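You operate a simulated robot arm through the tools that you are given. There is no shell and no other tool. Be economical: measure what you need, move in short steps, check, and stop when the job is done.

The job below is to be done with a simulated robot arm. You get a single attempt, and the scene is never put back.

TASK
Change the roll to hand soap and label the blue bottle.
Fine: old roll onto the free peg, one whole label, roller arm back at the end; the others stay unlabelled.

Only the result counts: the job must be done as asked and must still hold three seconds after the hand-in. Knocking over, shifting, dropping, spilling or breaking anything else fails it.

THE ROBOT
A 6-joint arm with a two-finger parallel gripper, fixed in place. Base frame: the origin is at the foot of the arm, x ahead of it, y to its left, z up; the work surface is at about z = 6. Units: mm, degrees, N and s.
With the tool pointing down near the work surface it reaches from about 140 to 580 mm from the base axis. Its first joint turns from -66.0 to 66.0 degrees. Payload 2.1 kg.
Tool frame: the origin (TCP) lies between the finger pads and is the grasp point; the fingertips stand 30 mm ahead of it; z points along the fingers, y is the line along which they close. The gripper opens to 94 mm. The fingers are 28 mm wide and 10 mm thick; the gripper's body (50 by 96 mm) begins 55 mm behind the TCP.
Orientation is that of the tool frame in the base frame, as [roll, pitch, yaw] about the fixed x, y, z axes, in that order (R = Rz(yaw) Ry(pitch) Rx(roll)). With the fingers straight down and closing along the base's y, the tool's x points along the base's -x, its y along +y and its z along -z.

THE INTERFACE
- The arm moves only by the tool jog_arm. Its argument "deltas" is a list of rows, each an object (a shift or turn left out is 0, a gripper value left out holds the last) with "linear": the shift along the base's x, y, z in mm, a list of three; "angular": the turn, a rotation vector about the base's x, y, z in degrees, a list of three; "gripper": the closure in counts, from 0 (fully open) to 255 (shut). In form: [{"linear": [tx, ty, tz], "angular": [rx, ry, rz], "gripper": gripper}, ...]. A call has 1 to 8 rows; each row shifts and turns the commanded pose from where the row before left it. A row lasts 0.2 s, in which the tool goes at most 50 mm and 8.6 degrees; a call with a longer step from one row to the next is refused whole, and so is a gripper value outside its range. Where a pose cannot be reached the arm comes as near as it can. A force on the tool above 90 N (or 10 N above the force at the start of the call, whichever is more), or a blocked arm, ends the call early, and 0.2 s more pass. Each finger travels about 72 mm/s and halts on what it meets, pressing with about 43 N; the grip force reading is that of the motor and also rises with nothing between the fingers. The clock runs only during rows and for 0.2 s after the last one: add rows that do not move to give the fingers time. It gives the time, the measured TCP pose, the force on the tool (base axes), the opening and the grip force at its end, in the units of the frame above (readings bear some noise).
- Cameras (640 x 400 px; columns grow to the right, rows downward): "scene" is fixed at [87.2, -422, 494]; the picture's right is [0.39, -0.92, 0.00], its down [-0.53, -0.22, -0.82] and it looks along [0.76, 0.32, -0.57] (base axes); focal length 214 px, centre (320, 200). "wrist" rides on the gripper at [-37, 0, -58] in the tool frame; the picture's right is [0.00, -1.00, 0.00], its down [0.97, 0.00, -0.24] and it looks along [0.24, 0.00, 0.97] (tool axes); focal length 218 px, centre (320, 200).
- grab_frame(camera): a new picture of that camera. It takes no simulated time.
- pixel_to_xyz(camera, pixels): there is no depth. For up to 12 entries [column, row, z] of the newest picture of that camera ("zoom" is the newest enlarged one), the place [x, y] in the base frame at which the ray of that pixel passes the height z, good to about 2 mm, but the place of the scene camera against the robot may be out by one fixed shift of up to 25 mm in any direction. It takes no simulated time.
- zoom(camera, box): a new picture of the part [left, top, right, bottom] of that camera's present view, enlarged. It takes no simulated time.
- job_done(): hands the job in; it is judged then, once.

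Keep the steps short. Do not move on a guess: measure, check each grasp and each placing, and mend mistakes. In all there are 80 turns and 38 pictures (those below and enlarged ones count). Leave the gripper open and the arm clear of the work at the hand-in unless told otherwise, and finish with a single line.

The tools are called after "Call:" by a JSON object that holds its "op" and its "data". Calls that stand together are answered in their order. jog_arm: Moves the arm, as the interface text tells. Its arguments: {"type":"object","properties":{"deltas":{"type":"array","items":{"type":"object","properties":{"linear":{"type":"array","items":{"type":"number"}},"angular":{"type":"array","items":{"type":"number"}},"gripper":{"type":"number"}}}}},"required":["deltas"]} The other tools are called the same way: grab_frame (camera) takes a picture; pixel_to_xyz (camera, pixels) gives the place at which the rays of pixels pass given heights; zoom (camera, box) takes an enlarged picture of a part of a camera's view; job_done () hands the job in.

At the start:

```text
t: 0.0
tcp_pos: [264.9, -209.1, 440.5]
ee_rot: [-179.9, 0.0, 179.9]
wrist_force: [0.5, 0.5, 0.0]
opening: 93.9
grasp_force: 0.0
```

scene: 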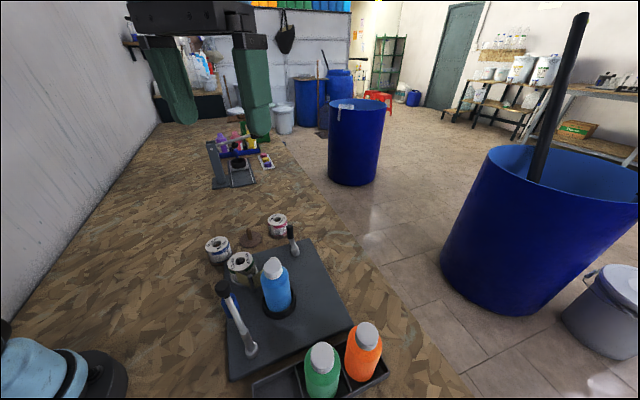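
wrist: 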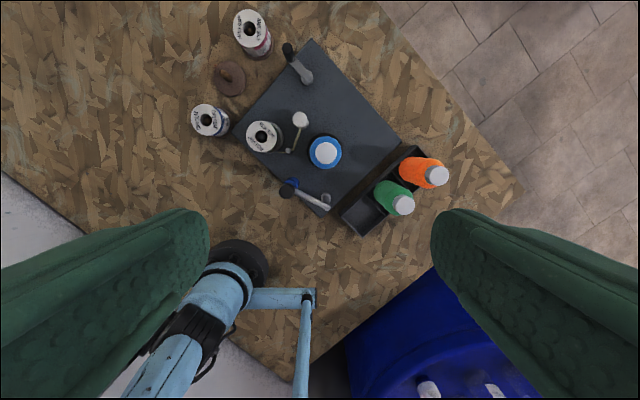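

I see a labeller plate with a blue bottle, one roll on the machine, two spare rolls and a brown free peg, plus two handles. I'll enlarge both views to read the labels and the mechanism.

Call:
{"op": "zoom", "data": {"camera": "wrist", "box": [180, 0, 340, 100]}}

Call:
{"op": "zoom", "data": {"camera": "wrist", "box": [180, 80, 372, 220]}}

Call:
{"op": "zoom", "data": {"camera": "scene", "box": [190, 200, 400, 400]}}

```text
4.00 times, centred on (260, 50) of wrist
```

zoom: 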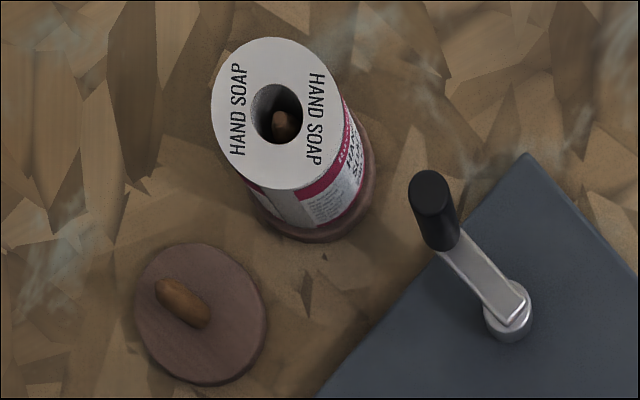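

```text
2.86 times, centred on (276, 150) of wrist
```

zoom: 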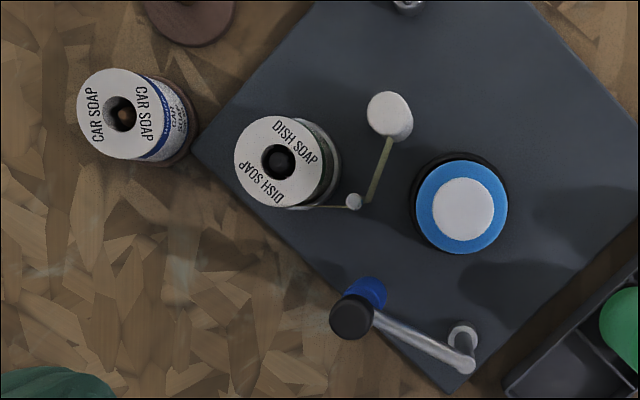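

```text
2.00 times, centred on (295, 300) of scene
```

zoom: 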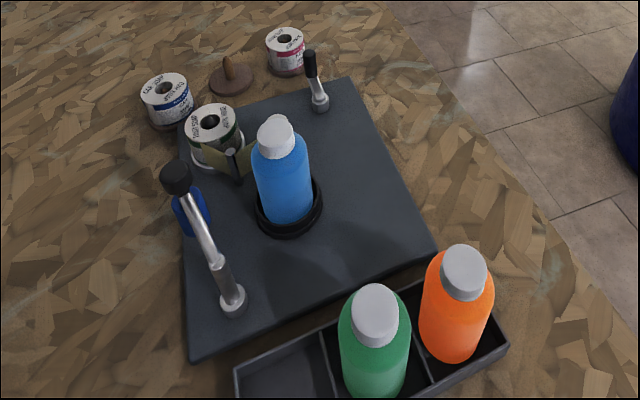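

Now I'll measure the key points at several heights.

Call:
{"op": "pixel_to_xyz", "data": {"camera": "wrist", "pixels": [[261, 137, 70], [326, 152, 130], [208, 120, 60], [248, 28, 60], [229, 77, 6], [297, 72, 60], [308, 78, 20], [287, 193, 90], [325, 199, 20], [301, 120, 60], [288, 150, 60], [312, 40, 15]]}}

Call:
{"op": "pixel_to_xyz", "data": {"camera": "scene", "pixels": [[241, 262, 70], [274, 265, 130], [217, 243, 60], [277, 219, 60], [251, 242, 6], [290, 228, 60], [295, 252, 20], [222, 288, 90], [251, 350, 20], [250, 270, 60], [245, 277, 60], [311, 240, 15]]}}

```text
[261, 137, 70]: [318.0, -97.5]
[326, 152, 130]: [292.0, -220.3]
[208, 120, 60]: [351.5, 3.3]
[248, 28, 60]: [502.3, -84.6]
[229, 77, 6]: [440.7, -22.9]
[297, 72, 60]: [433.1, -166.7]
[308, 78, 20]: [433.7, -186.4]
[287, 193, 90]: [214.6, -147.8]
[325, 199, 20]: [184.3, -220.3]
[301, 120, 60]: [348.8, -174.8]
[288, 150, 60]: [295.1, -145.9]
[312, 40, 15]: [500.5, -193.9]
```

```text
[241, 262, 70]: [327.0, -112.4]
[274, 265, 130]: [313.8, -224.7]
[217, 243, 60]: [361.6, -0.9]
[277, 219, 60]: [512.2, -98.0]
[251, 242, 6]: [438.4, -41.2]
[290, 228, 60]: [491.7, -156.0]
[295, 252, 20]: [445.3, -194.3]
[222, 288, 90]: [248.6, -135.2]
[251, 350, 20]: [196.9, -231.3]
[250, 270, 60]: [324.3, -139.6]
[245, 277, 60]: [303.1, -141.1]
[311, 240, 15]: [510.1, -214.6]
```

I'll move to about (368,-140,300), well above everything, for a close look at the machine.

Call:
{"op": "jog_arm", "data": {"deltas": [{"linear": [26, 17, -35]}, {"linear": [26, 17, -35]}, {"linear": [26, 17, -35]}, {"linear": [26, 18, -35]}, {"linear": [0, 0, 0]}]}}

Call:
{"op": "grab_frame", "data": {"camera": "wrist"}}

Call:
{"op": "zoom", "data": {"camera": "wrist", "box": [160, 80, 480, 280]}}

```text
t: 1.2
tcp_pos: [368.9, -139.0, 302.7]
ee_rot: [-180.0, 0.0, 180.0]
wrist_force: [-0.1, 0.1, -0.2]
opening: 93.8
grasp_force: 0.0
```

```text
32 pictures are left
```

wrist: 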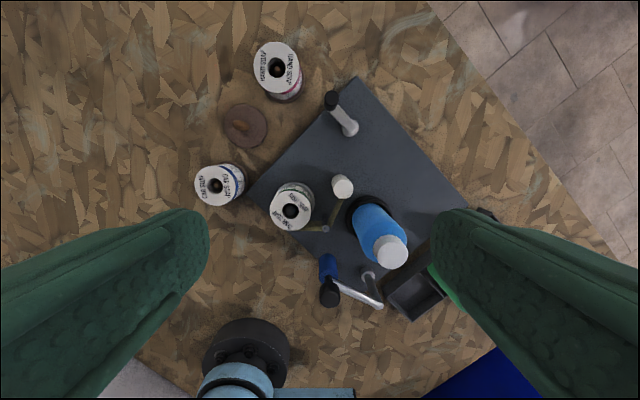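

```text
2.00 times, centred on (320, 180) of wrist
```

zoom: 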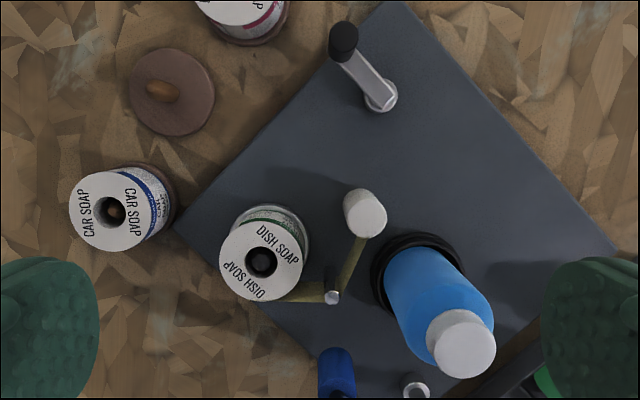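

I'll look closer at each mechanism part from the scene camera.

Call:
{"op": "zoom", "data": {"camera": "scene", "box": [200, 235, 310, 305]}}

Call:
{"op": "zoom", "data": {"camera": "scene", "box": [205, 275, 285, 365]}}

Call:
{"op": "zoom", "data": {"camera": "wrist", "box": [300, 230, 440, 320]}}

```text
5.71 times, centred on (255, 270) of scene
```

zoom: 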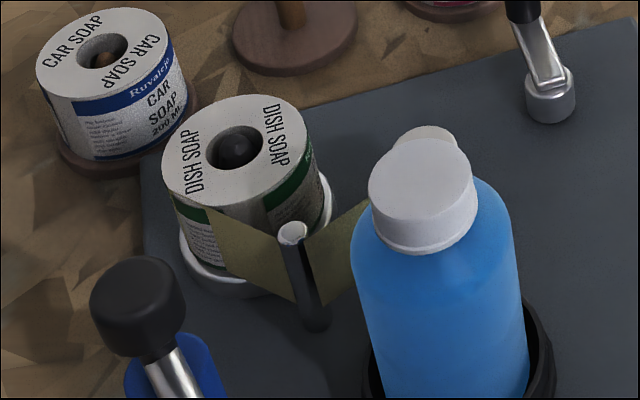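

```text
4.44 times, centred on (245, 320) of scene
```

zoom: 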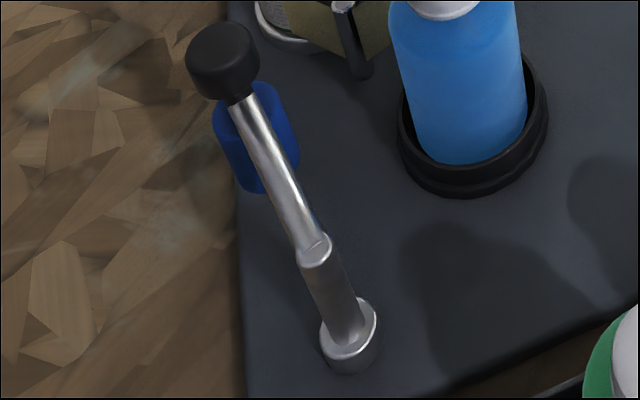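

```text
4.44 times, centred on (370, 275) of wrist
```

zoom: 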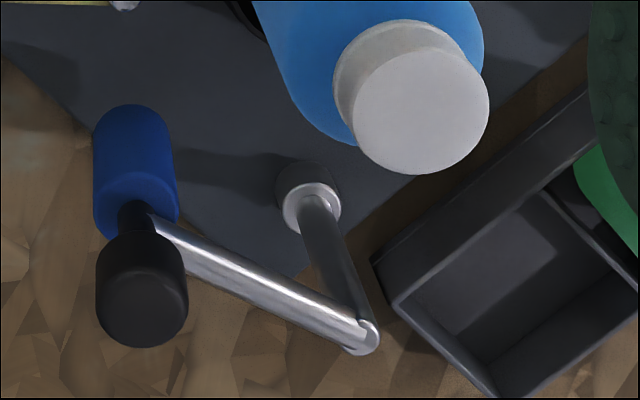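

I'll triangulate the heights of the important points from this second viewpoint.

Call:
{"op": "pixel_to_xyz", "data": {"camera": "wrist", "pixels": [[389, 251, 130], [389, 251, 150], [290, 211, 60], [290, 211, 70], [215, 186, 50], [278, 68, 50], [331, 99, 60], [331, 99, 45], [329, 296, 90], [329, 296, 100], [366, 274, 14], [342, 185, 60]]}}

Call:
{"op": "pixel_to_xyz", "data": {"camera": "wrist", "pixels": [[245, 125, 8], [239, 124, 30], [350, 128, 14], [379, 303, 70], [379, 303, 60], [326, 228, 50], [326, 228, 60], [357, 78, 14], [468, 209, 14], [252, 190, 14], [342, 185, 70], [362, 212, 14]]}}

```text
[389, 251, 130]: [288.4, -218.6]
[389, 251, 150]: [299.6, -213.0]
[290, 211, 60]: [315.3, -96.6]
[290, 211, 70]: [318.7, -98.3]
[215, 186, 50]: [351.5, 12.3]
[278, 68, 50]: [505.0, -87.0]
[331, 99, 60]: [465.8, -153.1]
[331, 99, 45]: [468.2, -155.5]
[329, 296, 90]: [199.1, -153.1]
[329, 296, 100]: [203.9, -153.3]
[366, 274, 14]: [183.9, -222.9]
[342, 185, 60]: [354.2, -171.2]
```

```text
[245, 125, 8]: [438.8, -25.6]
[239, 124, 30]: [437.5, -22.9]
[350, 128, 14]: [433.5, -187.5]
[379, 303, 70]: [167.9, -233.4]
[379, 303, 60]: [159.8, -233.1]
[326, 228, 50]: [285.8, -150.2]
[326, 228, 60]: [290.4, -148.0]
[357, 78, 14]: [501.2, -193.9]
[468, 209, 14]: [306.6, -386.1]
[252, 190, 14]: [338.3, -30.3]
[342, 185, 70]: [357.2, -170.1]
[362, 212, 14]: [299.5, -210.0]
```

Estimates: mounted dish-soap roll axis ≈ (318,-98), top z ≈ 69; free peg ≈ (440,-24); hand-soap roll ≈ (503,-87). I go above the mounted roll at z≈162, where the image centre falls on the tool axis at the roll's top, to check alignment.

Call:
{"op": "jog_arm", "data": {"deltas": [{"linear": [-17, 13, -40]}, {"linear": [-17, 14, -40]}, {"linear": [-17, 14, -40]}, {"linear": [0, 0, -20]}, {"linear": [0, 0, 0]}]}}

Call:
{"op": "grab_frame", "data": {"camera": "wrist"}}

```text
t: 2.4
tcp_pos: [317.2, -97.3, 161.5]
ee_rot: [-179.9, 0.0, -180.0]
wrist_force: [0.3, -0.1, 0.3]
opening: 94.3
grasp_force: 0.0
```

```text
27 pictures are left
```

wrist: 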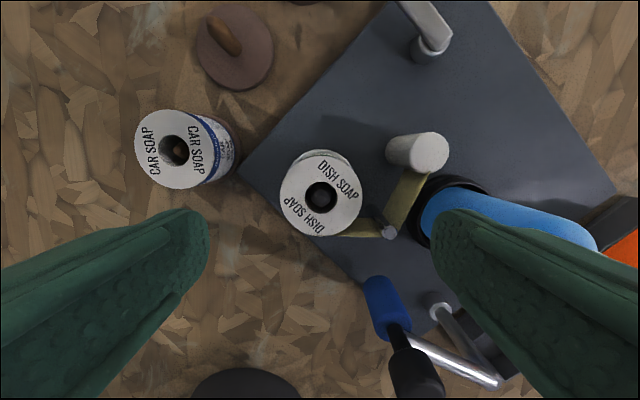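

Call:
{"op": "pixel_to_xyz", "data": {"camera": "wrist", "pixels": [[320, 195, 69], [280, 195, 69], [360, 195, 69], [175, 149, 54], [235, 46, 8], [212, 24, 45], [388, 233, 60], [388, 233, 50], [434, 152, 60], [434, 152, 70], [417, 375, 125], [235, 60, 14]]}}

```text
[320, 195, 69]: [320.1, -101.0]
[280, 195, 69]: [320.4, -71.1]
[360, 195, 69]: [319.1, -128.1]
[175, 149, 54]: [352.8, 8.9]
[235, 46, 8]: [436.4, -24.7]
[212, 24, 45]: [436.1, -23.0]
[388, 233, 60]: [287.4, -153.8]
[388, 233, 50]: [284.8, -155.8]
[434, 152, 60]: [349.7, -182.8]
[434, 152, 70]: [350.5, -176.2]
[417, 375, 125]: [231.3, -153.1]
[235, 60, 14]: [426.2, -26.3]
```

The roll is centred at about (319.5,-99.5), 56 mm across. I pre-close to about 75 mm and go down in steps to TCP z≈56 (tips at 26).

Call:
{"op": "jog_arm", "data": {"deltas": [{"linear": [2, -2, 0], "gripper": 52}, {"linear": [0, 0, -35]}, {"linear": [0, 0, -35]}, {"linear": [0, 0, -25]}, {"linear": [0, 0, -10]}, {"linear": [0, 0, 0]}]}}

Call:
{"op": "grab_frame", "data": {"camera": "wrist"}}

```text
t: 3.8
tcp_pos: [319.6, -101.0, 55.9]
ee_rot: [-180.0, 0.0, 180.0]
wrist_force: [0.0, -0.8, 0.1]
opening: 74.9
grasp_force: 0.0
```

```text
26 pictures are left
```

wrist: 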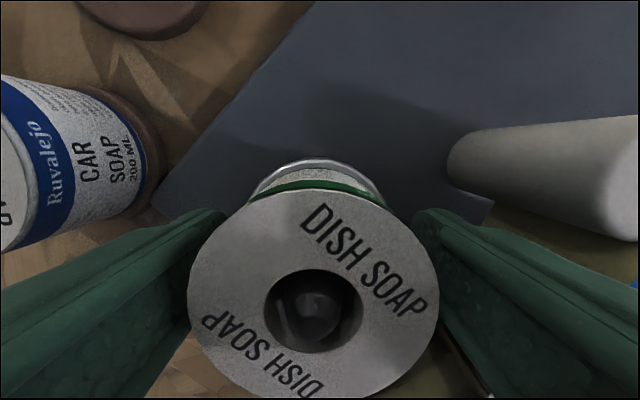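

The roll sits between both pads, centred to about a millimetre or two. Close the gripper.

Call:
{"op": "jog_arm", "data": {"deltas": [{"gripper": 130}, {"gripper": 130}, {"gripper": 130}, {"gripper": 130}]}}

```text
t: 4.8
tcp_pos: [318.4, -100.9, 55.8]
ee_rot: [-179.9, 0.0, 179.9]
wrist_force: [0.0, -0.1, -0.3]
opening: 55.8
grasp_force: 43.6
```

Gripped at 55.8 mm with 43 N. I lift slowly at first, watching the force.

Call:
{"op": "jog_arm", "data": {"deltas": [{"linear": [0, 0, 10]}, {"linear": [0, 0, 15]}, {"linear": [0, 0, 25]}, {"linear": [0, 0, 30]}, {"linear": [0, 0, 0]}]}}

Call:
{"op": "grab_frame", "data": {"camera": "scene"}}

```text
t: 6.0
tcp_pos: [318.2, -99.9, 134.6]
ee_rot: [-180.0, 0.0, -179.9]
wrist_force: [0.2, 0.2, -0.7]
opening: 55.8
grasp_force: 42.5
```

```text
25 pictures are left
```

scene: 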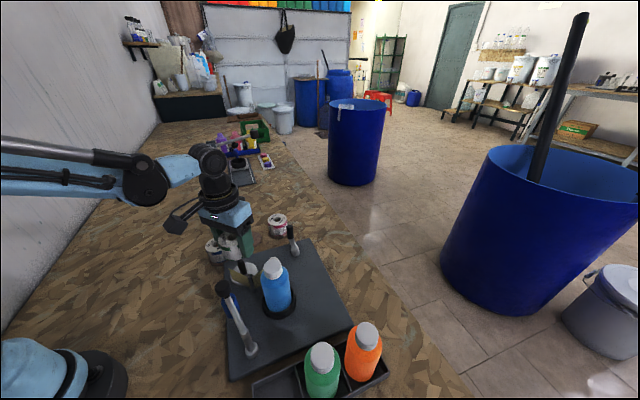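

The roll came free. I carry it above the free peg (≈438,-24), then look through the hole.

Call:
{"op": "jog_arm", "data": {"deltas": [{"linear": [30, 19, 0]}, {"linear": [30, 19, 0]}, {"linear": [30, 19, 0]}, {"linear": [30, 19, 0]}, {"linear": [0, 0, -20]}, {"linear": [0, 0, 0]}]}}

Call:
{"op": "grab_frame", "data": {"camera": "wrist"}}

Call:
{"op": "zoom", "data": {"camera": "scene", "box": [200, 190, 310, 290]}}

```text
t: 7.4
tcp_pos: [439.1, -26.3, 116.4]
ee_rot: [179.9, -0.1, 180.0]
wrist_force: [0.5, 0.1, 0.4]
opening: 55.6
grasp_force: 42.9
```

```text
24 pictures are left
```

wrist: 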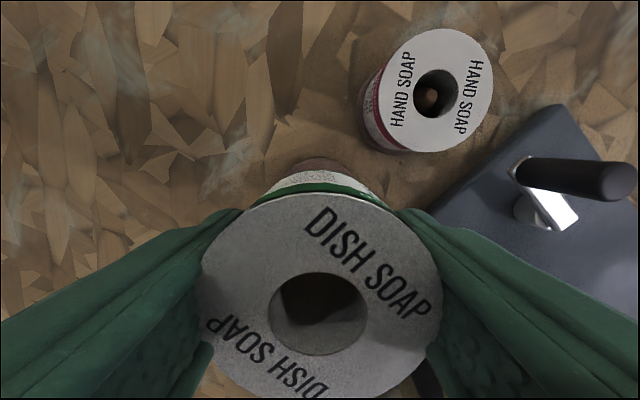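

```text
4.00 times, centred on (255, 240) of scene
```

zoom: 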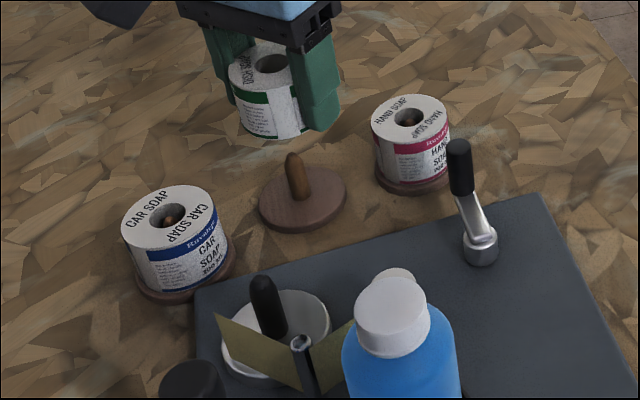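

Call:
{"op": "pixel_to_xyz", "data": {"camera": "scene", "pixels": [[242.5, 206, 129], [250.7, 239.5, 12], [248.2, 230, 40], [248.2, 230, 45], [277.2, 219, 54], [217.5, 244, 54]]}}

Call:
{"op": "pixel_to_xyz", "data": {"camera": "wrist", "pixels": [[320, 311, 129], [435, 93, 54], [435, 93, 58], [428, 97, 45], [320, 175, 12], [330, 325, 40]]}}

```text
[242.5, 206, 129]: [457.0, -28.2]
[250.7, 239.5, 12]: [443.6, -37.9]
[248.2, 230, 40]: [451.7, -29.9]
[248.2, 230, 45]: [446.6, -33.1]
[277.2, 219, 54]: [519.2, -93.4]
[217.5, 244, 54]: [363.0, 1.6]
```

```text
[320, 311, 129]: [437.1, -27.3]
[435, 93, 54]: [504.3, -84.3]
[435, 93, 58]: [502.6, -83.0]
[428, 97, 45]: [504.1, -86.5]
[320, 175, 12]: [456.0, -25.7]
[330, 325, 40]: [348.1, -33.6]
```

I enlarge the view through the hole to see the peg and the disc edge.

Call:
{"op": "zoom", "data": {"camera": "wrist", "box": [240, 140, 400, 360]}}

```text
1.82 times, centred on (320, 250) of wrist
```

zoom: 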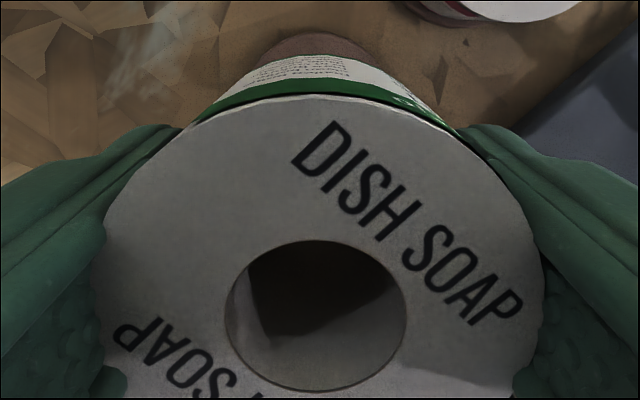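

The peg isn't visible through the hole. I back off 38 mm in -x so the camera looks straight down on the peg.

Call:
{"op": "jog_arm", "data": {"deltas": [{"linear": [-38, 0, 0]}, {"linear": [0, 0, 0]}]}}

Call:
{"op": "grab_frame", "data": {"camera": "wrist"}}

```text
t: 8.0
tcp_pos: [399.1, -26.3, 115.6]
ee_rot: [-180.0, 0.0, -179.9]
wrist_force: [0.6, -0.5, -0.8]
opening: 55.8
grasp_force: 42.5
```

```text
21 pictures are left
```

wrist: 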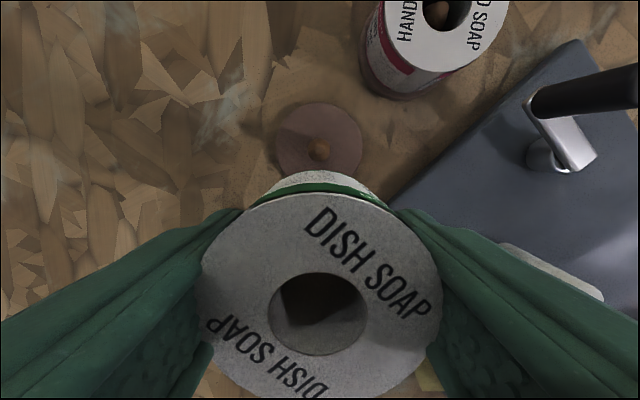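

Call:
{"op": "pixel_to_xyz", "data": {"camera": "wrist", "pixels": [[319, 149, 40], [319, 149, 30], [319, 146, 12], [277, 142, 12], [362, 142, 12], [318, 311, 129], [269, 311, 129], [367, 311, 129]]}}

```text
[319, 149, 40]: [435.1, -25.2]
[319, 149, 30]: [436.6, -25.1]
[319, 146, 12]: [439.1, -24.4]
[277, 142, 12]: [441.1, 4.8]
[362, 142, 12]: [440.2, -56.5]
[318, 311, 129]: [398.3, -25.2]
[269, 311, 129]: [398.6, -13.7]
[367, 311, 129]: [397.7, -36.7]
```

Peg at ≈(436.5,-25.3), held roll at ≈(398.3,-25.2): so shift +38 in x and lower carefully over the peg.

Call:
{"op": "jog_arm", "data": {"deltas": [{"linear": [38, 0, 0]}, {"linear": [0, 0, 0]}, {"linear": [0, 0, -25]}, {"linear": [0, 0, -20]}, {"linear": [0, 0, -14]}, {"linear": [0, 0, -6]}, {"linear": [0, 0, 0]}]}}

Call:
{"op": "grab_frame", "data": {"camera": "wrist"}}

```text
t: 9.6
tcp_pos: [439.0, -26.7, 51.7]
ee_rot: [180.0, 0.1, 179.9]
wrist_force: [-0.2, 0.1, -1.2]
opening: 55.8
grasp_force: 42.5
```

```text
20 pictures are left
```

wrist: 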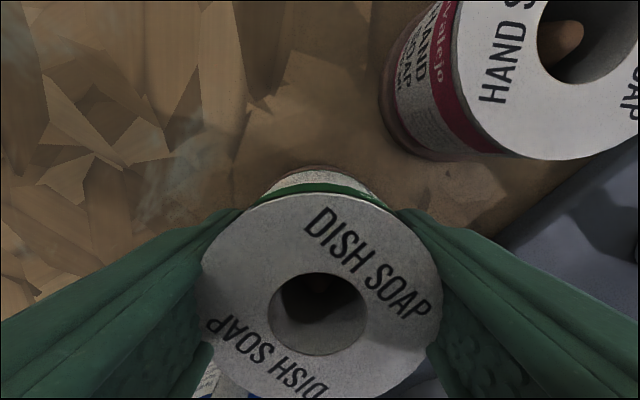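

The peg shows inside the hole (≈320,285), so it is threaded. I lower in small steps until contact.

Call:
{"op": "jog_arm", "data": {"deltas": [{"linear": [0, 0, -3]}, {"linear": [0, 0, -2]}, {"linear": [0, 0, -1]}, {"linear": [0, 0, -1]}, {"linear": [0, 0, 0]}]}}

```text
t: 10.8
tcp_pos: [438.7, -25.6, 42.7]
ee_rot: [-179.9, -0.1, -180.0]
wrist_force: [-0.3, 0.3, -0.1]
opening: 55.7
grasp_force: 42.6
```

Call:
{"op": "jog_arm", "data": {"deltas": [{"linear": [0, 0, -1]}, {"linear": [0, 0, -1]}, {"linear": [0, 0, 0]}]}}

```text
t: 11.6
tcp_pos: [437.1, -24.8, 42.1]
ee_rot: [180.0, 0.0, -180.0]
wrist_force: [-0.5, 0.4, -1.0]
opening: 55.8
grasp_force: 43.1
```

Call:
{"op": "zoom", "data": {"camera": "scene", "box": [210, 200, 290, 260]}}

```text
6.67 times, centred on (250, 230) of scene
```

zoom: 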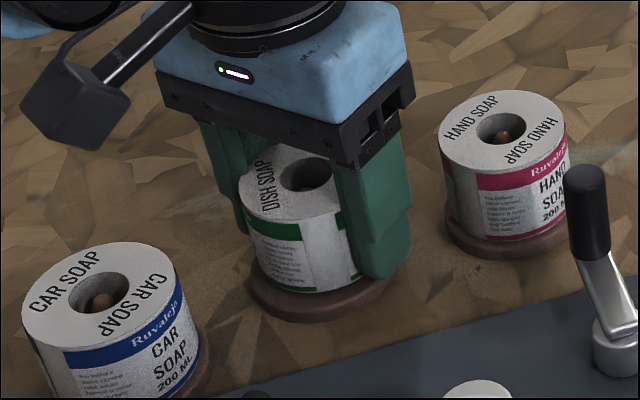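

It's almost seated; two more millimetre steps, watching force.

Call:
{"op": "jog_arm", "data": {"deltas": [{"linear": [0, 0, -1]}, {"linear": [0, 0, -1]}, {"linear": [0, 0, 0]}]}}

```text
t: 12.4
tcp_pos: [437.9, -25.8, 40.6]
ee_rot: [180.0, 0.1, 179.9]
wrist_force: [0.9, -0.2, -1.4]
opening: 55.5
grasp_force: 43.2
```

Call:
{"op": "jog_arm", "data": {"deltas": [{"linear": [0, 0, -1]}, {"linear": [0, 0, -1]}, {"linear": [0, 0, 0]}]}}

```text
t: 13.2
tcp_pos: [439.2, -25.6, 38.5]
ee_rot: [180.0, -0.1, -179.9]
wrist_force: [-0.6, -0.5, 2.5]
opening: 55.4
grasp_force: 43.2
```

Call:
{"op": "jog_arm", "data": {"deltas": [{"linear": [0, 0, -1]}, {"linear": [0, 0, 0]}]}}

```text
t: 13.8
tcp_pos: [439.2, -23.9, 39.0]
ee_rot: [179.9, -0.1, 180.0]
wrist_force: [-5.1, 2.4, 34.0]
opening: 55.8
grasp_force: 43.0
```

Contact at 34 N: the roll is seated. Back up 1 mm, open to about 75 mm and withdraw straight up.

Call:
{"op": "jog_arm", "data": {"deltas": [{"linear": [0, 0, 1]}, {"gripper": 52}, {"gripper": 52}, {"linear": [0, 0, 15]}, {"linear": [0, 0, 35]}, {"linear": [0, 0, 45]}, {"linear": [0, 0, 0]}]}}

Call:
{"op": "grab_frame", "data": {"camera": "wrist"}}

```text
t: 15.4
tcp_pos: [438.5, -27.3, 130.5]
ee_rot: [180.0, 0.0, 180.0]
wrist_force: [-0.1, 0.0, -0.3]
opening: 74.9
grasp_force: 0.1
```

```text
18 pictures are left
```

wrist: 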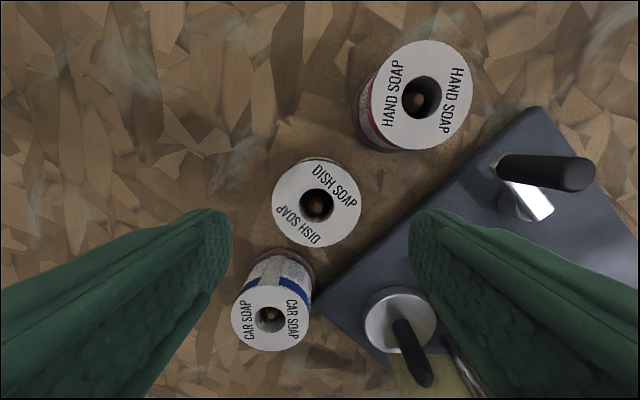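

Old roll is on the free peg. Now measure the hand-soap roll centre and also the now-bare spindle.

Call:
{"op": "pixel_to_xyz", "data": {"camera": "wrist", "pixels": [[421, 95, 52], [372, 95, 52], [471, 95, 52], [421, 41, 52], [421, 150, 52], [317, 204, 52], [399, 318, 20], [427, 375, 60], [399, 325, 20]]}}

```text
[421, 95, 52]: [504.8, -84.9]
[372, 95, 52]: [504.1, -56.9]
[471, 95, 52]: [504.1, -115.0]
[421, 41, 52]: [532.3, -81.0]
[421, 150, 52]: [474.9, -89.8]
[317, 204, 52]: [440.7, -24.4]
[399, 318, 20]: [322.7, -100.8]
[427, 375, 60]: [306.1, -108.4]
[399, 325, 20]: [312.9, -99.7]
```

Hand roll axis ≈ (504,-85.5). I move over it and go down with 75 mm opening.

Call:
{"op": "jog_arm", "data": {"deltas": [{"linear": [32.5, -29, 0]}, {"linear": [32.5, -29, 0]}, {"linear": [0, 0, 0]}, {"linear": [0, 0, -35]}, {"linear": [0, 0, -35]}, {"linear": [0, 0, -18]}, {"linear": [0, 0, 0]}]}}

Call:
{"op": "grab_frame", "data": {"camera": "wrist"}}

```text
t: 17.0
tcp_pos: [503.1, -83.7, 46.3]
ee_rot: [-180.0, 0.0, -180.0]
wrist_force: [0.0, -0.1, 1.2]
opening: 74.7
grasp_force: 0.1
```

```text
17 pictures are left
```

wrist: 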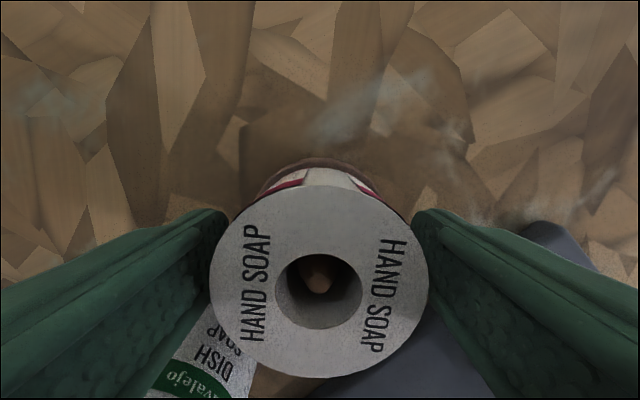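

Centred (column 319). Lower 5 mm and close.

Call:
{"op": "jog_arm", "data": {"deltas": [{"linear": [0, 0, -5]}, {"gripper": 130}, {"gripper": 130}, {"gripper": 130}, {"gripper": 130}]}}

```text
t: 18.2
tcp_pos: [503.5, -83.4, 41.0]
ee_rot: [-180.0, 0.0, 180.0]
wrist_force: [-0.1, -0.4, 1.4]
opening: 55.3
grasp_force: 42.8
```

Gripped. Lift to z≈150 and carry to a spot 37 mm short of the spindle so the camera looks straight down on it.

Call:
{"op": "jog_arm", "data": {"deltas": [{"linear": [0, 0, 20]}, {"linear": [0, 0, 45]}, {"linear": [0, 0, 45]}, {"linear": [-45, -3, 0]}, {"linear": [-45, -4, 0]}, {"linear": [-45, -4, 0]}, {"linear": [-45, -4, 0]}, {"linear": [-38, 0, 0]}]}}

Call:
{"op": "grab_frame", "data": {"camera": "wrist"}}

```text
t: 20.0
tcp_pos: [285.4, -99.6, 149.3]
ee_rot: [179.9, -0.1, -180.0]
wrist_force: [-0.8, -0.3, -0.4]
opening: 55.2
grasp_force: 43.2
```

```text
16 pictures are left
```

wrist: 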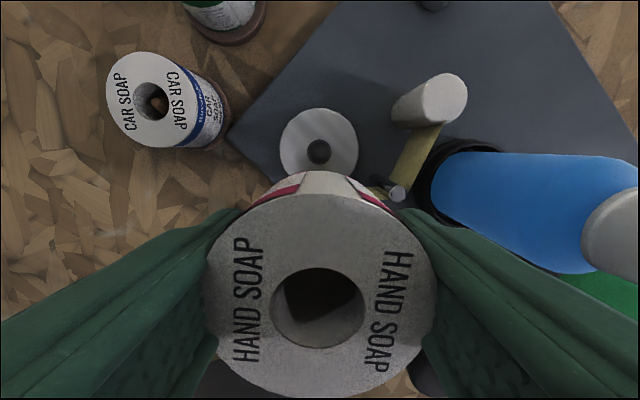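

Call:
{"op": "pixel_to_xyz", "data": {"camera": "wrist", "pixels": [[319, 152, 60], [319, 152, 40], [319, 148, 22], [279, 148, 22], [359, 148, 22], [318, 309, 162], [272, 309, 162], [364, 309, 162], [399, 194, 60]]}}

```text
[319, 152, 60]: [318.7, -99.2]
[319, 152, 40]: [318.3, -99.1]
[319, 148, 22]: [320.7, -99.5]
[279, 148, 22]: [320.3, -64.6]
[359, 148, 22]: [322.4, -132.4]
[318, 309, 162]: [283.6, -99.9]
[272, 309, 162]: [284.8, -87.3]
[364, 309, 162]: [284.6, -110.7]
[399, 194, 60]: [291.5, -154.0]
```

Spindle ≈(319.3,-99.3), roll ≈(284.3,-99.5): shift +35 in x, then lower onto it.

Call:
{"op": "jog_arm", "data": {"deltas": [{"linear": [35, 0, 0]}, {"linear": [0, 0, 0]}, {"linear": [0, 0, -30]}, {"linear": [0, 0, -20]}, {"linear": [0, 0, -15]}, {"linear": [0, 0, -12]}, {"linear": [0, 0, 0]}]}}

Call:
{"op": "grab_frame", "data": {"camera": "wrist"}}

```text
t: 21.6
tcp_pos: [320.5, -97.7, 72.4]
ee_rot: [-180.0, 0.0, 179.9]
wrist_force: [-0.7, -0.2, -0.7]
opening: 55.5
grasp_force: 42.6
```

```text
15 pictures are left
```

wrist: 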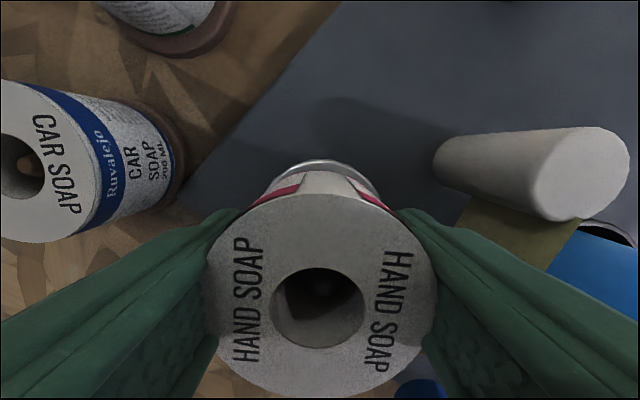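

The spindle tip shows inside the hole (≈323,285). Continue lowering toward the seat.

Call:
{"op": "jog_arm", "data": {"deltas": [{"linear": [0, 0, -6]}, {"linear": [0, 0, -4]}, {"linear": [0, 0, -2]}, {"linear": [0, 0, -1]}, {"linear": [0, 0, -1]}, {"linear": [0, 0, 0]}]}}

```text
t: 23.0
tcp_pos: [321.7, -97.1, 60.0]
ee_rot: [180.0, 0.1, 180.0]
wrist_force: [-0.8, 0.5, -0.8]
opening: 55.6
grasp_force: 42.9
```

Call:
{"op": "jog_arm", "data": {"deltas": [{"linear": [0, 0, -1]}, {"linear": [0, 0, -1]}, {"linear": [0, 0, 0]}]}}

```text
t: 23.8
tcp_pos: [321.3, -98.4, 57.8]
ee_rot: [-180.0, 0.1, 179.9]
wrist_force: [2.4, 2.4, 26.1]
opening: 55.2
grasp_force: 42.9
```

Seated (26 N upward). Ease off, open to 75 mm, rise, and look.

Call:
{"op": "jog_arm", "data": {"deltas": [{"linear": [0, 0, 1]}, {"gripper": 52}, {"gripper": 52}, {"linear": [0, 0, 15]}, {"linear": [0, 0, 35]}, {"linear": [0, 0, 45]}, {"linear": [0, 0, 30]}, {"linear": [0, 0, 0]}]}}

Call:
{"op": "zoom", "data": {"camera": "scene", "box": [190, 210, 350, 370]}}

Call:
{"op": "grab_frame", "data": {"camera": "wrist"}}

```text
t: 25.6
tcp_pos: [322.1, -97.7, 185.0]
ee_rot: [-180.0, -0.1, 180.0]
wrist_force: [0.1, -0.3, 0.1]
opening: 74.8
grasp_force: 0.1
```

```text
2.50 times, centred on (270, 290) of scene
```

zoom: 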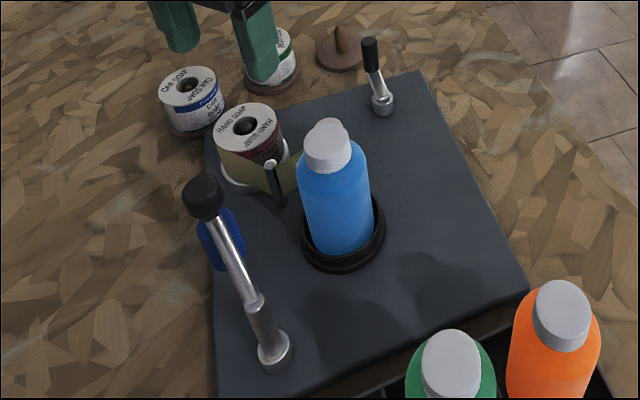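

```text
13 pictures are left
```

wrist: 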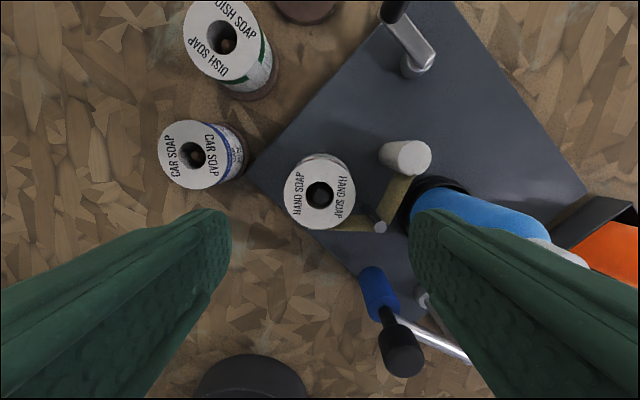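

The hand-soap roll is on the spindle. Next is the roller arm: measure its knob, pivot and roller.

Call:
{"op": "pixel_to_xyz", "data": {"camera": "wrist", "pixels": [[403, 357, 120], [403, 357, 130], [403, 357, 140], [386, 313, 90], [386, 313, 100], [372, 270, 30], [470, 361, 85], [424, 298, 14], [396, 18, 60], [396, 18, 50], [420, 62, 14], [380, 205, 14]]}}

Call:
{"op": "pixel_to_xyz", "data": {"camera": "scene", "pixels": [[222, 286, 120], [222, 286, 130], [222, 286, 140], [230, 305, 60], [275, 267, 137], [238, 258, 69], [292, 228, 60], [258, 351, 14]]}}

```text
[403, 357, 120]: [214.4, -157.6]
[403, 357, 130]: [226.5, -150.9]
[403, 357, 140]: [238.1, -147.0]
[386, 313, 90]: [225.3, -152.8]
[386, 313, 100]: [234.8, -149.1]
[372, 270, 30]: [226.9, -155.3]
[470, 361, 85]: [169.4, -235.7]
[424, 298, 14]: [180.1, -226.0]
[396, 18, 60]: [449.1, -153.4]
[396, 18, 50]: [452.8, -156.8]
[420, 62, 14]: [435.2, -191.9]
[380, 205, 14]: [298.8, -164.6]
```

```text
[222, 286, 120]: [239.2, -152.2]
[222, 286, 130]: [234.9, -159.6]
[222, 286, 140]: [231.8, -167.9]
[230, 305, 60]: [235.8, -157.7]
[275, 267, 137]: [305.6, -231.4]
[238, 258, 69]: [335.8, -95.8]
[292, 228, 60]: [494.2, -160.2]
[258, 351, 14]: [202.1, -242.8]
```

Knob ≈ (223,-153.5), top z ≈ 127; bar z ≈ 90; pivot ≈ (182,-226), arm 83 mm. I move above the knob and check it from straight above.

Call:
{"op": "jog_arm", "data": {"deltas": [{"linear": [-33, -18.5, 0]}, {"linear": [-33, -18.5, 0], "gripper": 80}, {"linear": [-33, -18.5, 15]}, {"linear": [0, 0, 0]}]}}

Call:
{"op": "grab_frame", "data": {"camera": "wrist"}}

```text
t: 26.6
tcp_pos: [223.8, -154.8, 198.1]
ee_rot: [179.9, 0.0, 179.9]
wrist_force: [0.1, 0.1, -0.9]
opening: 64.3
grasp_force: 0.0
```

```text
12 pictures are left
```

wrist: 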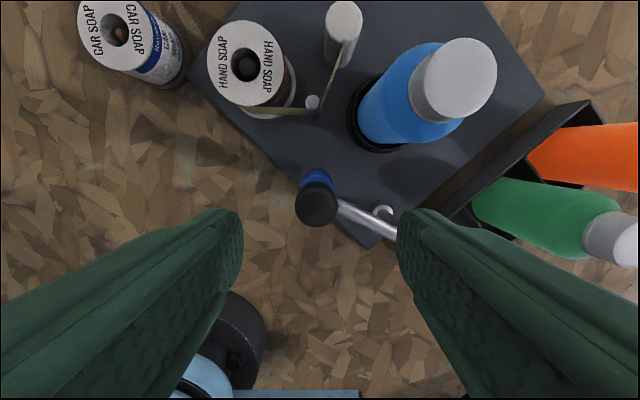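

Call:
{"op": "pixel_to_xyz", "data": {"camera": "wrist", "pixels": [[316, 204, 127], [316, 204, 117], [295, 204, 127], [338, 204, 127], [455, 82, 137], [455, 82, 130], [317, 180, 30], [345, 20, 70], [380, 211, 14], [312, 100, 70]]}}

```text
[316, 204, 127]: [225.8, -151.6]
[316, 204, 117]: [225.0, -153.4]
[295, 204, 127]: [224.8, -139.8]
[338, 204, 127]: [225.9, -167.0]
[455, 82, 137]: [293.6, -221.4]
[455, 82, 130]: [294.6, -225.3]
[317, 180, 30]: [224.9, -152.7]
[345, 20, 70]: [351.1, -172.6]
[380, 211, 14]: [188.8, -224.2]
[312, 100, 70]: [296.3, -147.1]
```

Knob axis ≈ (225,-153), 27 mm across. Go down to TCP z≈132 (tips at 102, above the bar) and close.

Call:
{"op": "jog_arm", "data": {"deltas": [{"linear": [1.5, 1.5, -25]}, {"linear": [0, 0, -25]}, {"linear": [0, 0, -16]}, {"linear": [0, 0, 0]}, {"gripper": 215}, {"gripper": 215}, {"gripper": 215}, {"gripper": 215}]}}

```text
t: 28.4
tcp_pos: [224.3, -152.7, 133.7]
ee_rot: [180.0, 0.0, 180.0]
wrist_force: [3.0, 2.9, -9.6]
opening: 25.2
grasp_force: 45.0
```

Knob gripped (25 mm). I swing it clockwise about the pivot in 6° steps, turning the tool along, watching the force.

Call:
{"op": "jog_arm", "data": {"deltas": [{"linear": [7.3, -4.7, 0], "angular": [0, 0, -6]}, {"linear": [6.7, -5.4, 0], "angular": [0, 0, -6]}, {"linear": [6.2, -6.1, 0], "angular": [0, 0, -6]}, {"linear": [0, 0, 0]}]}}

```text
t: 29.4
tcp_pos: [245.8, -168.8, 132.0]
ee_rot: [179.8, 0.2, 162.0]
wrist_force: [14.8, 18.2, 29.0]
opening: 24.9
grasp_force: 44.8
```

Force is ~23 N radially outward and 29 N up: my path is slightly inside the true arc and low. I correct outward and up a millimetre and continue.

Call:
{"op": "jog_arm", "data": {"deltas": [{"linear": [0.8, 0.8, 1]}, {"linear": [0, 0, 0]}]}}

```text
t: 30.0
tcp_pos: [245.4, -167.8, 131.7]
ee_rot: [179.9, 0.1, 162.1]
wrist_force: [8.3, 9.3, 0.7]
opening: 25.1
grasp_force: 44.9
```

Call:
{"op": "jog_arm", "data": {"deltas": [{"linear": [0.4, 0.4, 0]}, {"linear": [5.8, -6.5, 0], "angular": [0, 0, -6]}, {"linear": [5.0, -7.1, 0], "angular": [0, 0, -6]}, {"linear": [0, 0, 0]}]}}

Call:
{"op": "grab_frame", "data": {"camera": "wrist"}}

```text
t: 31.0
tcp_pos: [255.1, -180.3, 132.6]
ee_rot: [-179.7, -0.3, 149.8]
wrist_force: [-8.1, -0.9, -18.5]
opening: 25.3
grasp_force: 44.6
```

```text
11 pictures are left
```

wrist: 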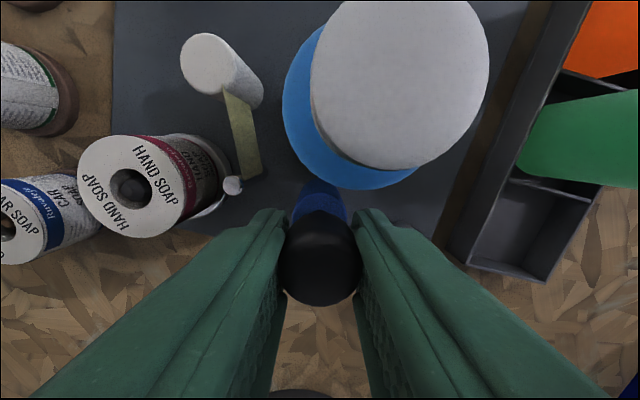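

The blue roller is about to touch the bottle. Continue in 3° steps until contact.

Call:
{"op": "jog_arm", "data": {"deltas": [{"linear": [2.3, -3.7, -0.5], "angular": [0, 0, -3]}, {"linear": [2.1, -3.8, 0], "angular": [0, 0, -3]}, {"linear": [0, 0, 0]}]}}

```text
t: 31.8
tcp_pos: [258.7, -189.0, 132.7]
ee_rot: [-179.8, -0.3, 143.8]
wrist_force: [-25.8, -7.5, -1.0]
opening: 25.1
grasp_force: 45.2
```

Mostly radial force; ease 1.2 mm inward and continue by 2–3°.

Call:
{"op": "jog_arm", "data": {"deltas": [{"linear": [-1.2, -0.5, 0]}, {"linear": [1.5, -3.0, 0], "angular": [0, 0, -2.5]}, {"linear": [0, 0, 0]}]}}

```text
t: 32.6
tcp_pos: [260.0, -191.5, 131.6]
ee_rot: [-180.0, -0.1, 141.3]
wrist_force: [-15.8, 2.7, 5.6]
opening: 25.0
grasp_force: 44.9
```

Call:
{"op": "jog_arm", "data": {"deltas": [{"linear": [0.4, -3.0, 0], "angular": [0, 0, -2]}, {"linear": [0, 0, 0]}]}}

Call:
{"op": "zoom", "data": {"camera": "scene", "box": [220, 240, 320, 330]}}

```text
t: 33.2
tcp_pos: [261.7, -191.7, 132.0]
ee_rot: [179.7, -0.2, 139.6]
wrist_force: [-2.5, 24.2, 13.6]
opening: 24.8
grasp_force: 45.3
```

```text
4.44 times, centred on (270, 285) of scene
```

zoom: 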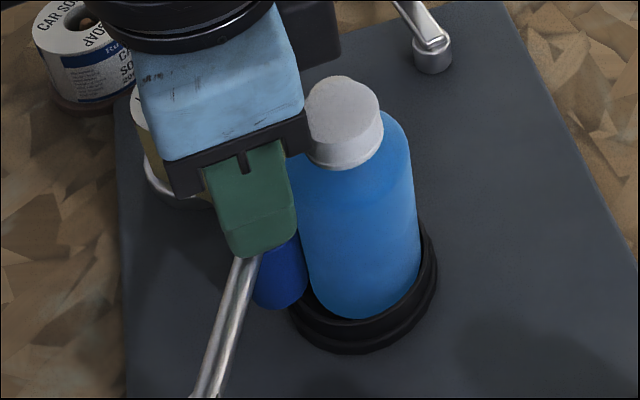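

The roller now meets the bottle (about 23 N resisting). I press a touch more, then release to see if the arm stays there.

Call:
{"op": "jog_arm", "data": {"deltas": [{"linear": [0.4, -0.9, 0]}, {"linear": [0, 0, 0]}, {"gripper": 140}, {"gripper": 140}, {"linear": [0, 0, 25]}, {"linear": [0, 0, 40]}, {"linear": [0, 0, 0]}]}}

Call:
{"op": "grab_frame", "data": {"camera": "wrist"}}

```text
t: 34.8
tcp_pos: [260.3, -197.6, 199.8]
ee_rot: [179.9, 0.0, 139.5]
wrist_force: [0.0, -0.1, 0.1]
opening: 42.5
grasp_force: 0.0
```

```text
9 pictures are left
```

wrist: 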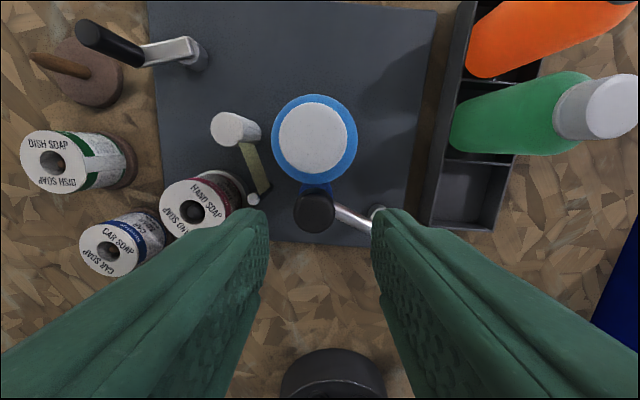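

The arm stays with the roller against the bottle. Now measure the crank: handle top ≈(90,35), handle foot ≈(142,54), hub ≈(190,55).

Call:
{"op": "pixel_to_xyz", "data": {"camera": "wrist", "pixels": [[88, 33, 60], [88, 33, 70], [88, 33, 80], [138, 53, 30], [138, 53, 35], [138, 53, 40], [197, 56, 14], [190, 47, 30], [315, 209, 127], [233, 125, 70], [252, 200, 70], [379, 212, 14]]}}

```text
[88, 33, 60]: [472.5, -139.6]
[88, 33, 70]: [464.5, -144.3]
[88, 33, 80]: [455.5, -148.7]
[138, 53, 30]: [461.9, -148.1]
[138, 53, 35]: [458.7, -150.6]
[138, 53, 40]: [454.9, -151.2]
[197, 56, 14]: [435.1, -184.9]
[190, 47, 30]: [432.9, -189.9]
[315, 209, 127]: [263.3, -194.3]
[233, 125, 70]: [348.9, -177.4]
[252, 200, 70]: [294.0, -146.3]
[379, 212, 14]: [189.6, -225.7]
```

Crank handle axis ≈ (461.5,-149), z 32–72; hub ≈ (434,-187), radius ≈ 47. I move above the handle and check.

Call:
{"op": "jog_arm", "data": {"deltas": [{"linear": [40.3, 9.7, 0]}, {"linear": [40.3, 9.7, 0]}, {"linear": [40.3, 9.7, 0]}, {"linear": [40.3, 9.7, 0]}, {"linear": [40, 9.7, -35]}, {"linear": [0, 0, 0]}]}}

Call:
{"op": "grab_frame", "data": {"camera": "wrist"}}

```text
refused: row 5 steps farther than a row can; nothing moved
```

```text
8 pictures are left
```

wrist: 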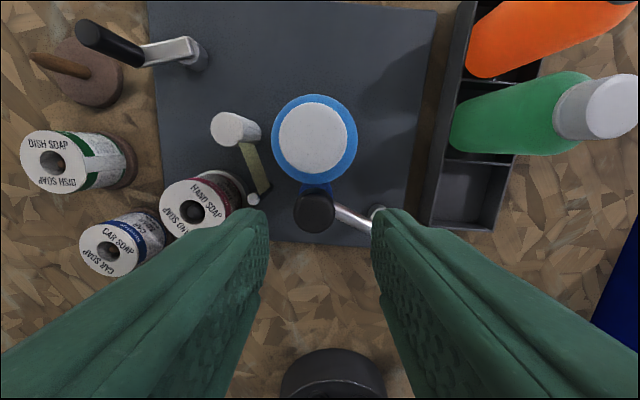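

The last row was too long and nothing moved; I redo it with an extra row.

Call:
{"op": "jog_arm", "data": {"deltas": [{"linear": [40.3, 9.7, 0]}, {"linear": [40.3, 9.7, 0]}, {"linear": [40.3, 9.7, 0]}, {"linear": [40.3, 9.7, 0]}, {"linear": [40, 9.7, 0]}, {"linear": [0, 0, -35]}, {"linear": [0, 0, 0]}]}}

```text
t: 36.4
tcp_pos: [459.9, -146.1, 160.9]
ee_rot: [-179.9, 0.0, 139.5]
wrist_force: [0.0, -0.2, -0.1]
opening: 42.4
grasp_force: 0.0
```

Call:
{"op": "grab_frame", "data": {"camera": "wrist"}}

```text
7 pictures are left
```

wrist: 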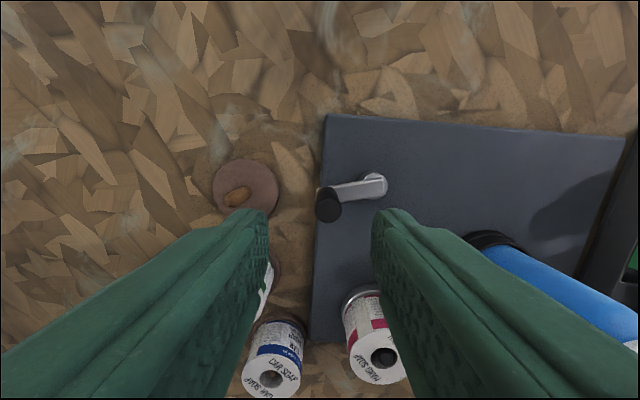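

Call:
{"op": "pixel_to_xyz", "data": {"camera": "wrist", "pixels": [[326, 209, 72], [326, 209, 66], [316, 209, 72], [338, 209, 72], [333, 190, 32], [377, 183, 28], [374, 190, 14]]}}

```text
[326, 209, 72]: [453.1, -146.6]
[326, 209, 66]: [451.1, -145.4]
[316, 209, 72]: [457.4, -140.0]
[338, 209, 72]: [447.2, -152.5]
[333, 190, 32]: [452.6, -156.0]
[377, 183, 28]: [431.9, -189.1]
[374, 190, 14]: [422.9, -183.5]
```

Combining views (accounting for handle height), the handle axis is ≈ (458.5,-150), from z≈35 to ≈82. I go down to TCP z≈74 and close; the fingers will find the handle.

Call:
{"op": "jog_arm", "data": {"deltas": [{"linear": [-2, -2.5, -35]}, {"linear": [0, 0, -35]}, {"linear": [0, 0, -17]}, {"linear": [0, 0, 0]}]}}

Call:
{"op": "zoom", "data": {"camera": "wrist", "box": [220, 130, 420, 330]}}

```text
t: 37.4
tcp_pos: [460.9, -147.3, 73.8]
ee_rot: [-180.0, 0.0, 139.6]
wrist_force: [-0.5, -0.4, 0.0]
opening: 42.2
grasp_force: 0.0
```

```text
2.00 times, centred on (320, 230) of wrist
```

zoom: 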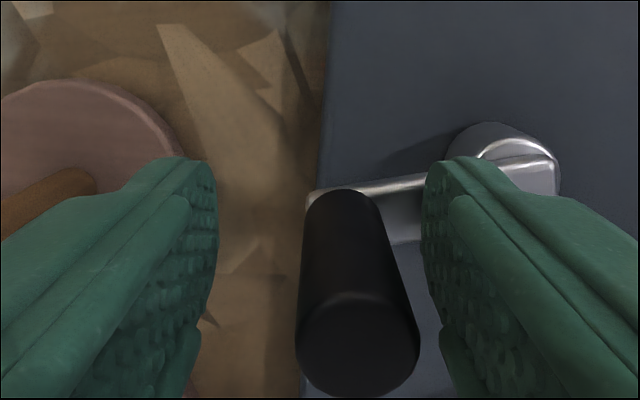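

The handle stands ≈5 mm toward image-right of the tool axis; shift (-3,-3.6) and close.

Call:
{"op": "jog_arm", "data": {"deltas": [{"linear": [-3, -3.6, 0]}, {"linear": [0, 0, 0]}, {"gripper": 235}, {"gripper": 235}, {"gripper": 235}, {"gripper": 235}]}}

```text
t: 38.8
tcp_pos: [457.4, -151.5, 76.3]
ee_rot: [-179.9, -0.1, 139.6]
wrist_force: [-1.3, 5.0, -1.1]
opening: 17.4
grasp_force: 45.2
```

Handle gripped (17.4 mm). A first test of 20° counter-clockwise (the direction that winds the backing on to the white post) in two steps, reading the force.

Call:
{"op": "jog_arm", "data": {"deltas": [{"linear": [-6.6, 3.4, 0]}, {"linear": [-7.1, 2.3, 0]}, {"linear": [0, 0, 0]}]}}

```text
t: 39.6
tcp_pos: [444.0, -144.0, 76.0]
ee_rot: [179.8, 0.2, 139.7]
wrist_force: [14.5, 15.6, -9.6]
opening: 17.5
grasp_force: 45.1
```

Moves; force ≈18 N radially outward, so the radius is a bit larger. I correct outward 1 mm and continue with r≈45.

Call:
{"op": "jog_arm", "data": {"deltas": [{"linear": [0.2, 1.0, 0.5]}, {"linear": [-7.7, 1.2, 0]}, {"linear": [-7.8, -0.1, 0]}, {"linear": [-7.7, -1.5, 0]}, {"linear": [0, 0, 0]}]}}

```text
t: 40.8
tcp_pos: [420.4, -145.8, 75.3]
ee_rot: [179.7, -0.1, 139.6]
wrist_force: [6.3, 20.0, 12.7]
opening: 17.1
grasp_force: 44.6
```

Call:
{"op": "jog_arm", "data": {"deltas": [{"linear": [-8.3, -2.0, -0.5]}, {"linear": [-6.9, -4.1, 0]}, {"linear": [-6.0, -5.3, 0]}, {"linear": [-5.1, -6.3, 0]}, {"linear": [0, 0, 0]}]}}

Call:
{"op": "zoom", "data": {"camera": "scene", "box": [210, 240, 330, 340]}}

```text
t: 42.0
tcp_pos: [394.6, -165.5, 75.9]
ee_rot: [179.9, 0.1, 139.5]
wrist_force: [8.9, -0.5, -8.2]
opening: 17.6
grasp_force: 45.1
```

```text
4.00 times, centred on (270, 290) of scene
```

zoom: 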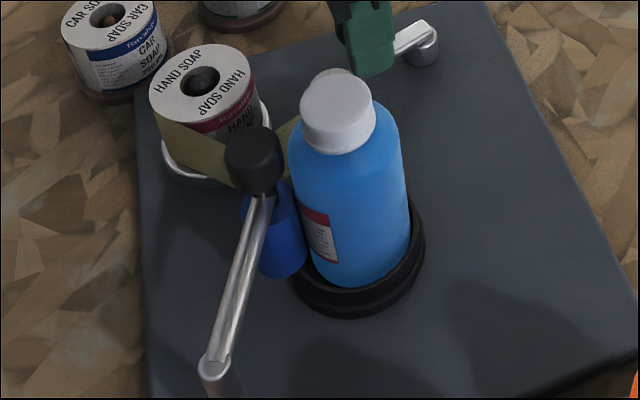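

The label is coming on to the bottle: counter-clockwise is right. I keep cranking along the fitted circle (centre ≈(432.6,-189.8), r≈45.6).

Call:
{"op": "jog_arm", "data": {"deltas": [{"linear": [-3.7, -7.0, 0]}, {"linear": [-2.4, -7.6, 0]}, {"linear": [-1.05, -7.9, 0]}, {"linear": [0.3, -7.9, 0]}, {"linear": [0, 0, 0]}]}}

```text
t: 43.2
tcp_pos: [388.4, -193.5, 75.3]
ee_rot: [179.9, 0.1, 139.4]
wrist_force: [24.6, 7.6, -6.7]
opening: 17.6
grasp_force: 45.2
```

Too far out by about 1.3 mm here; correct in +x and continue.

Call:
{"op": "jog_arm", "data": {"deltas": [{"linear": [1.3, 0, 0.3]}, {"linear": [1.7, -7.8, 0]}, {"linear": [3.0, -7.35, 0]}, {"linear": [4.3, -6.7, 0]}, {"linear": [5.4, -5.9, 0]}, {"linear": [0, 0, 0]}]}}

```text
t: 44.6
tcp_pos: [405.9, -217.3, 75.6]
ee_rot: [179.3, -0.2, 139.9]
wrist_force: [19.6, 36.9, -3.9]
opening: 17.7
grasp_force: 45.1
```

Force is ~40 N inward: refitting all points gives centre ≈ (431.5,-185), r ≈ 42. I pull in onto that circle and continue.

Call:
{"op": "jog_arm", "data": {"deltas": [{"linear": [2.1, 2.7, 0]}, {"linear": [6.2, -3.9, 0]}, {"linear": [6.8, -2.8, 0]}, {"linear": [0, 0, 0]}]}}

```text
t: 45.6
tcp_pos: [419.6, -222.7, 76.5]
ee_rot: [179.7, -0.3, 139.9]
wrist_force: [0.9, 34.8, 4.5]
opening: 17.5
grasp_force: 45.1
```

Still ~35 N inward; centre (431,-184.3), r≈40.3 fits better. Correct and continue.

Call:
{"op": "jog_arm", "data": {"deltas": [{"linear": [0.7, 2.2, 0]}, {"linear": [6.9, -1.4, 0]}, {"linear": [7.0, -0.1, 0]}, {"linear": [6.9, 1.1, 0]}, {"linear": [0, 0, 0]}]}}

```text
t: 46.8
tcp_pos: [440.1, -226.6, 75.5]
ee_rot: [-179.9, 0.0, 139.4]
wrist_force: [0.7, 4.5, 3.9]
opening: 17.3
grasp_force: 44.7
```

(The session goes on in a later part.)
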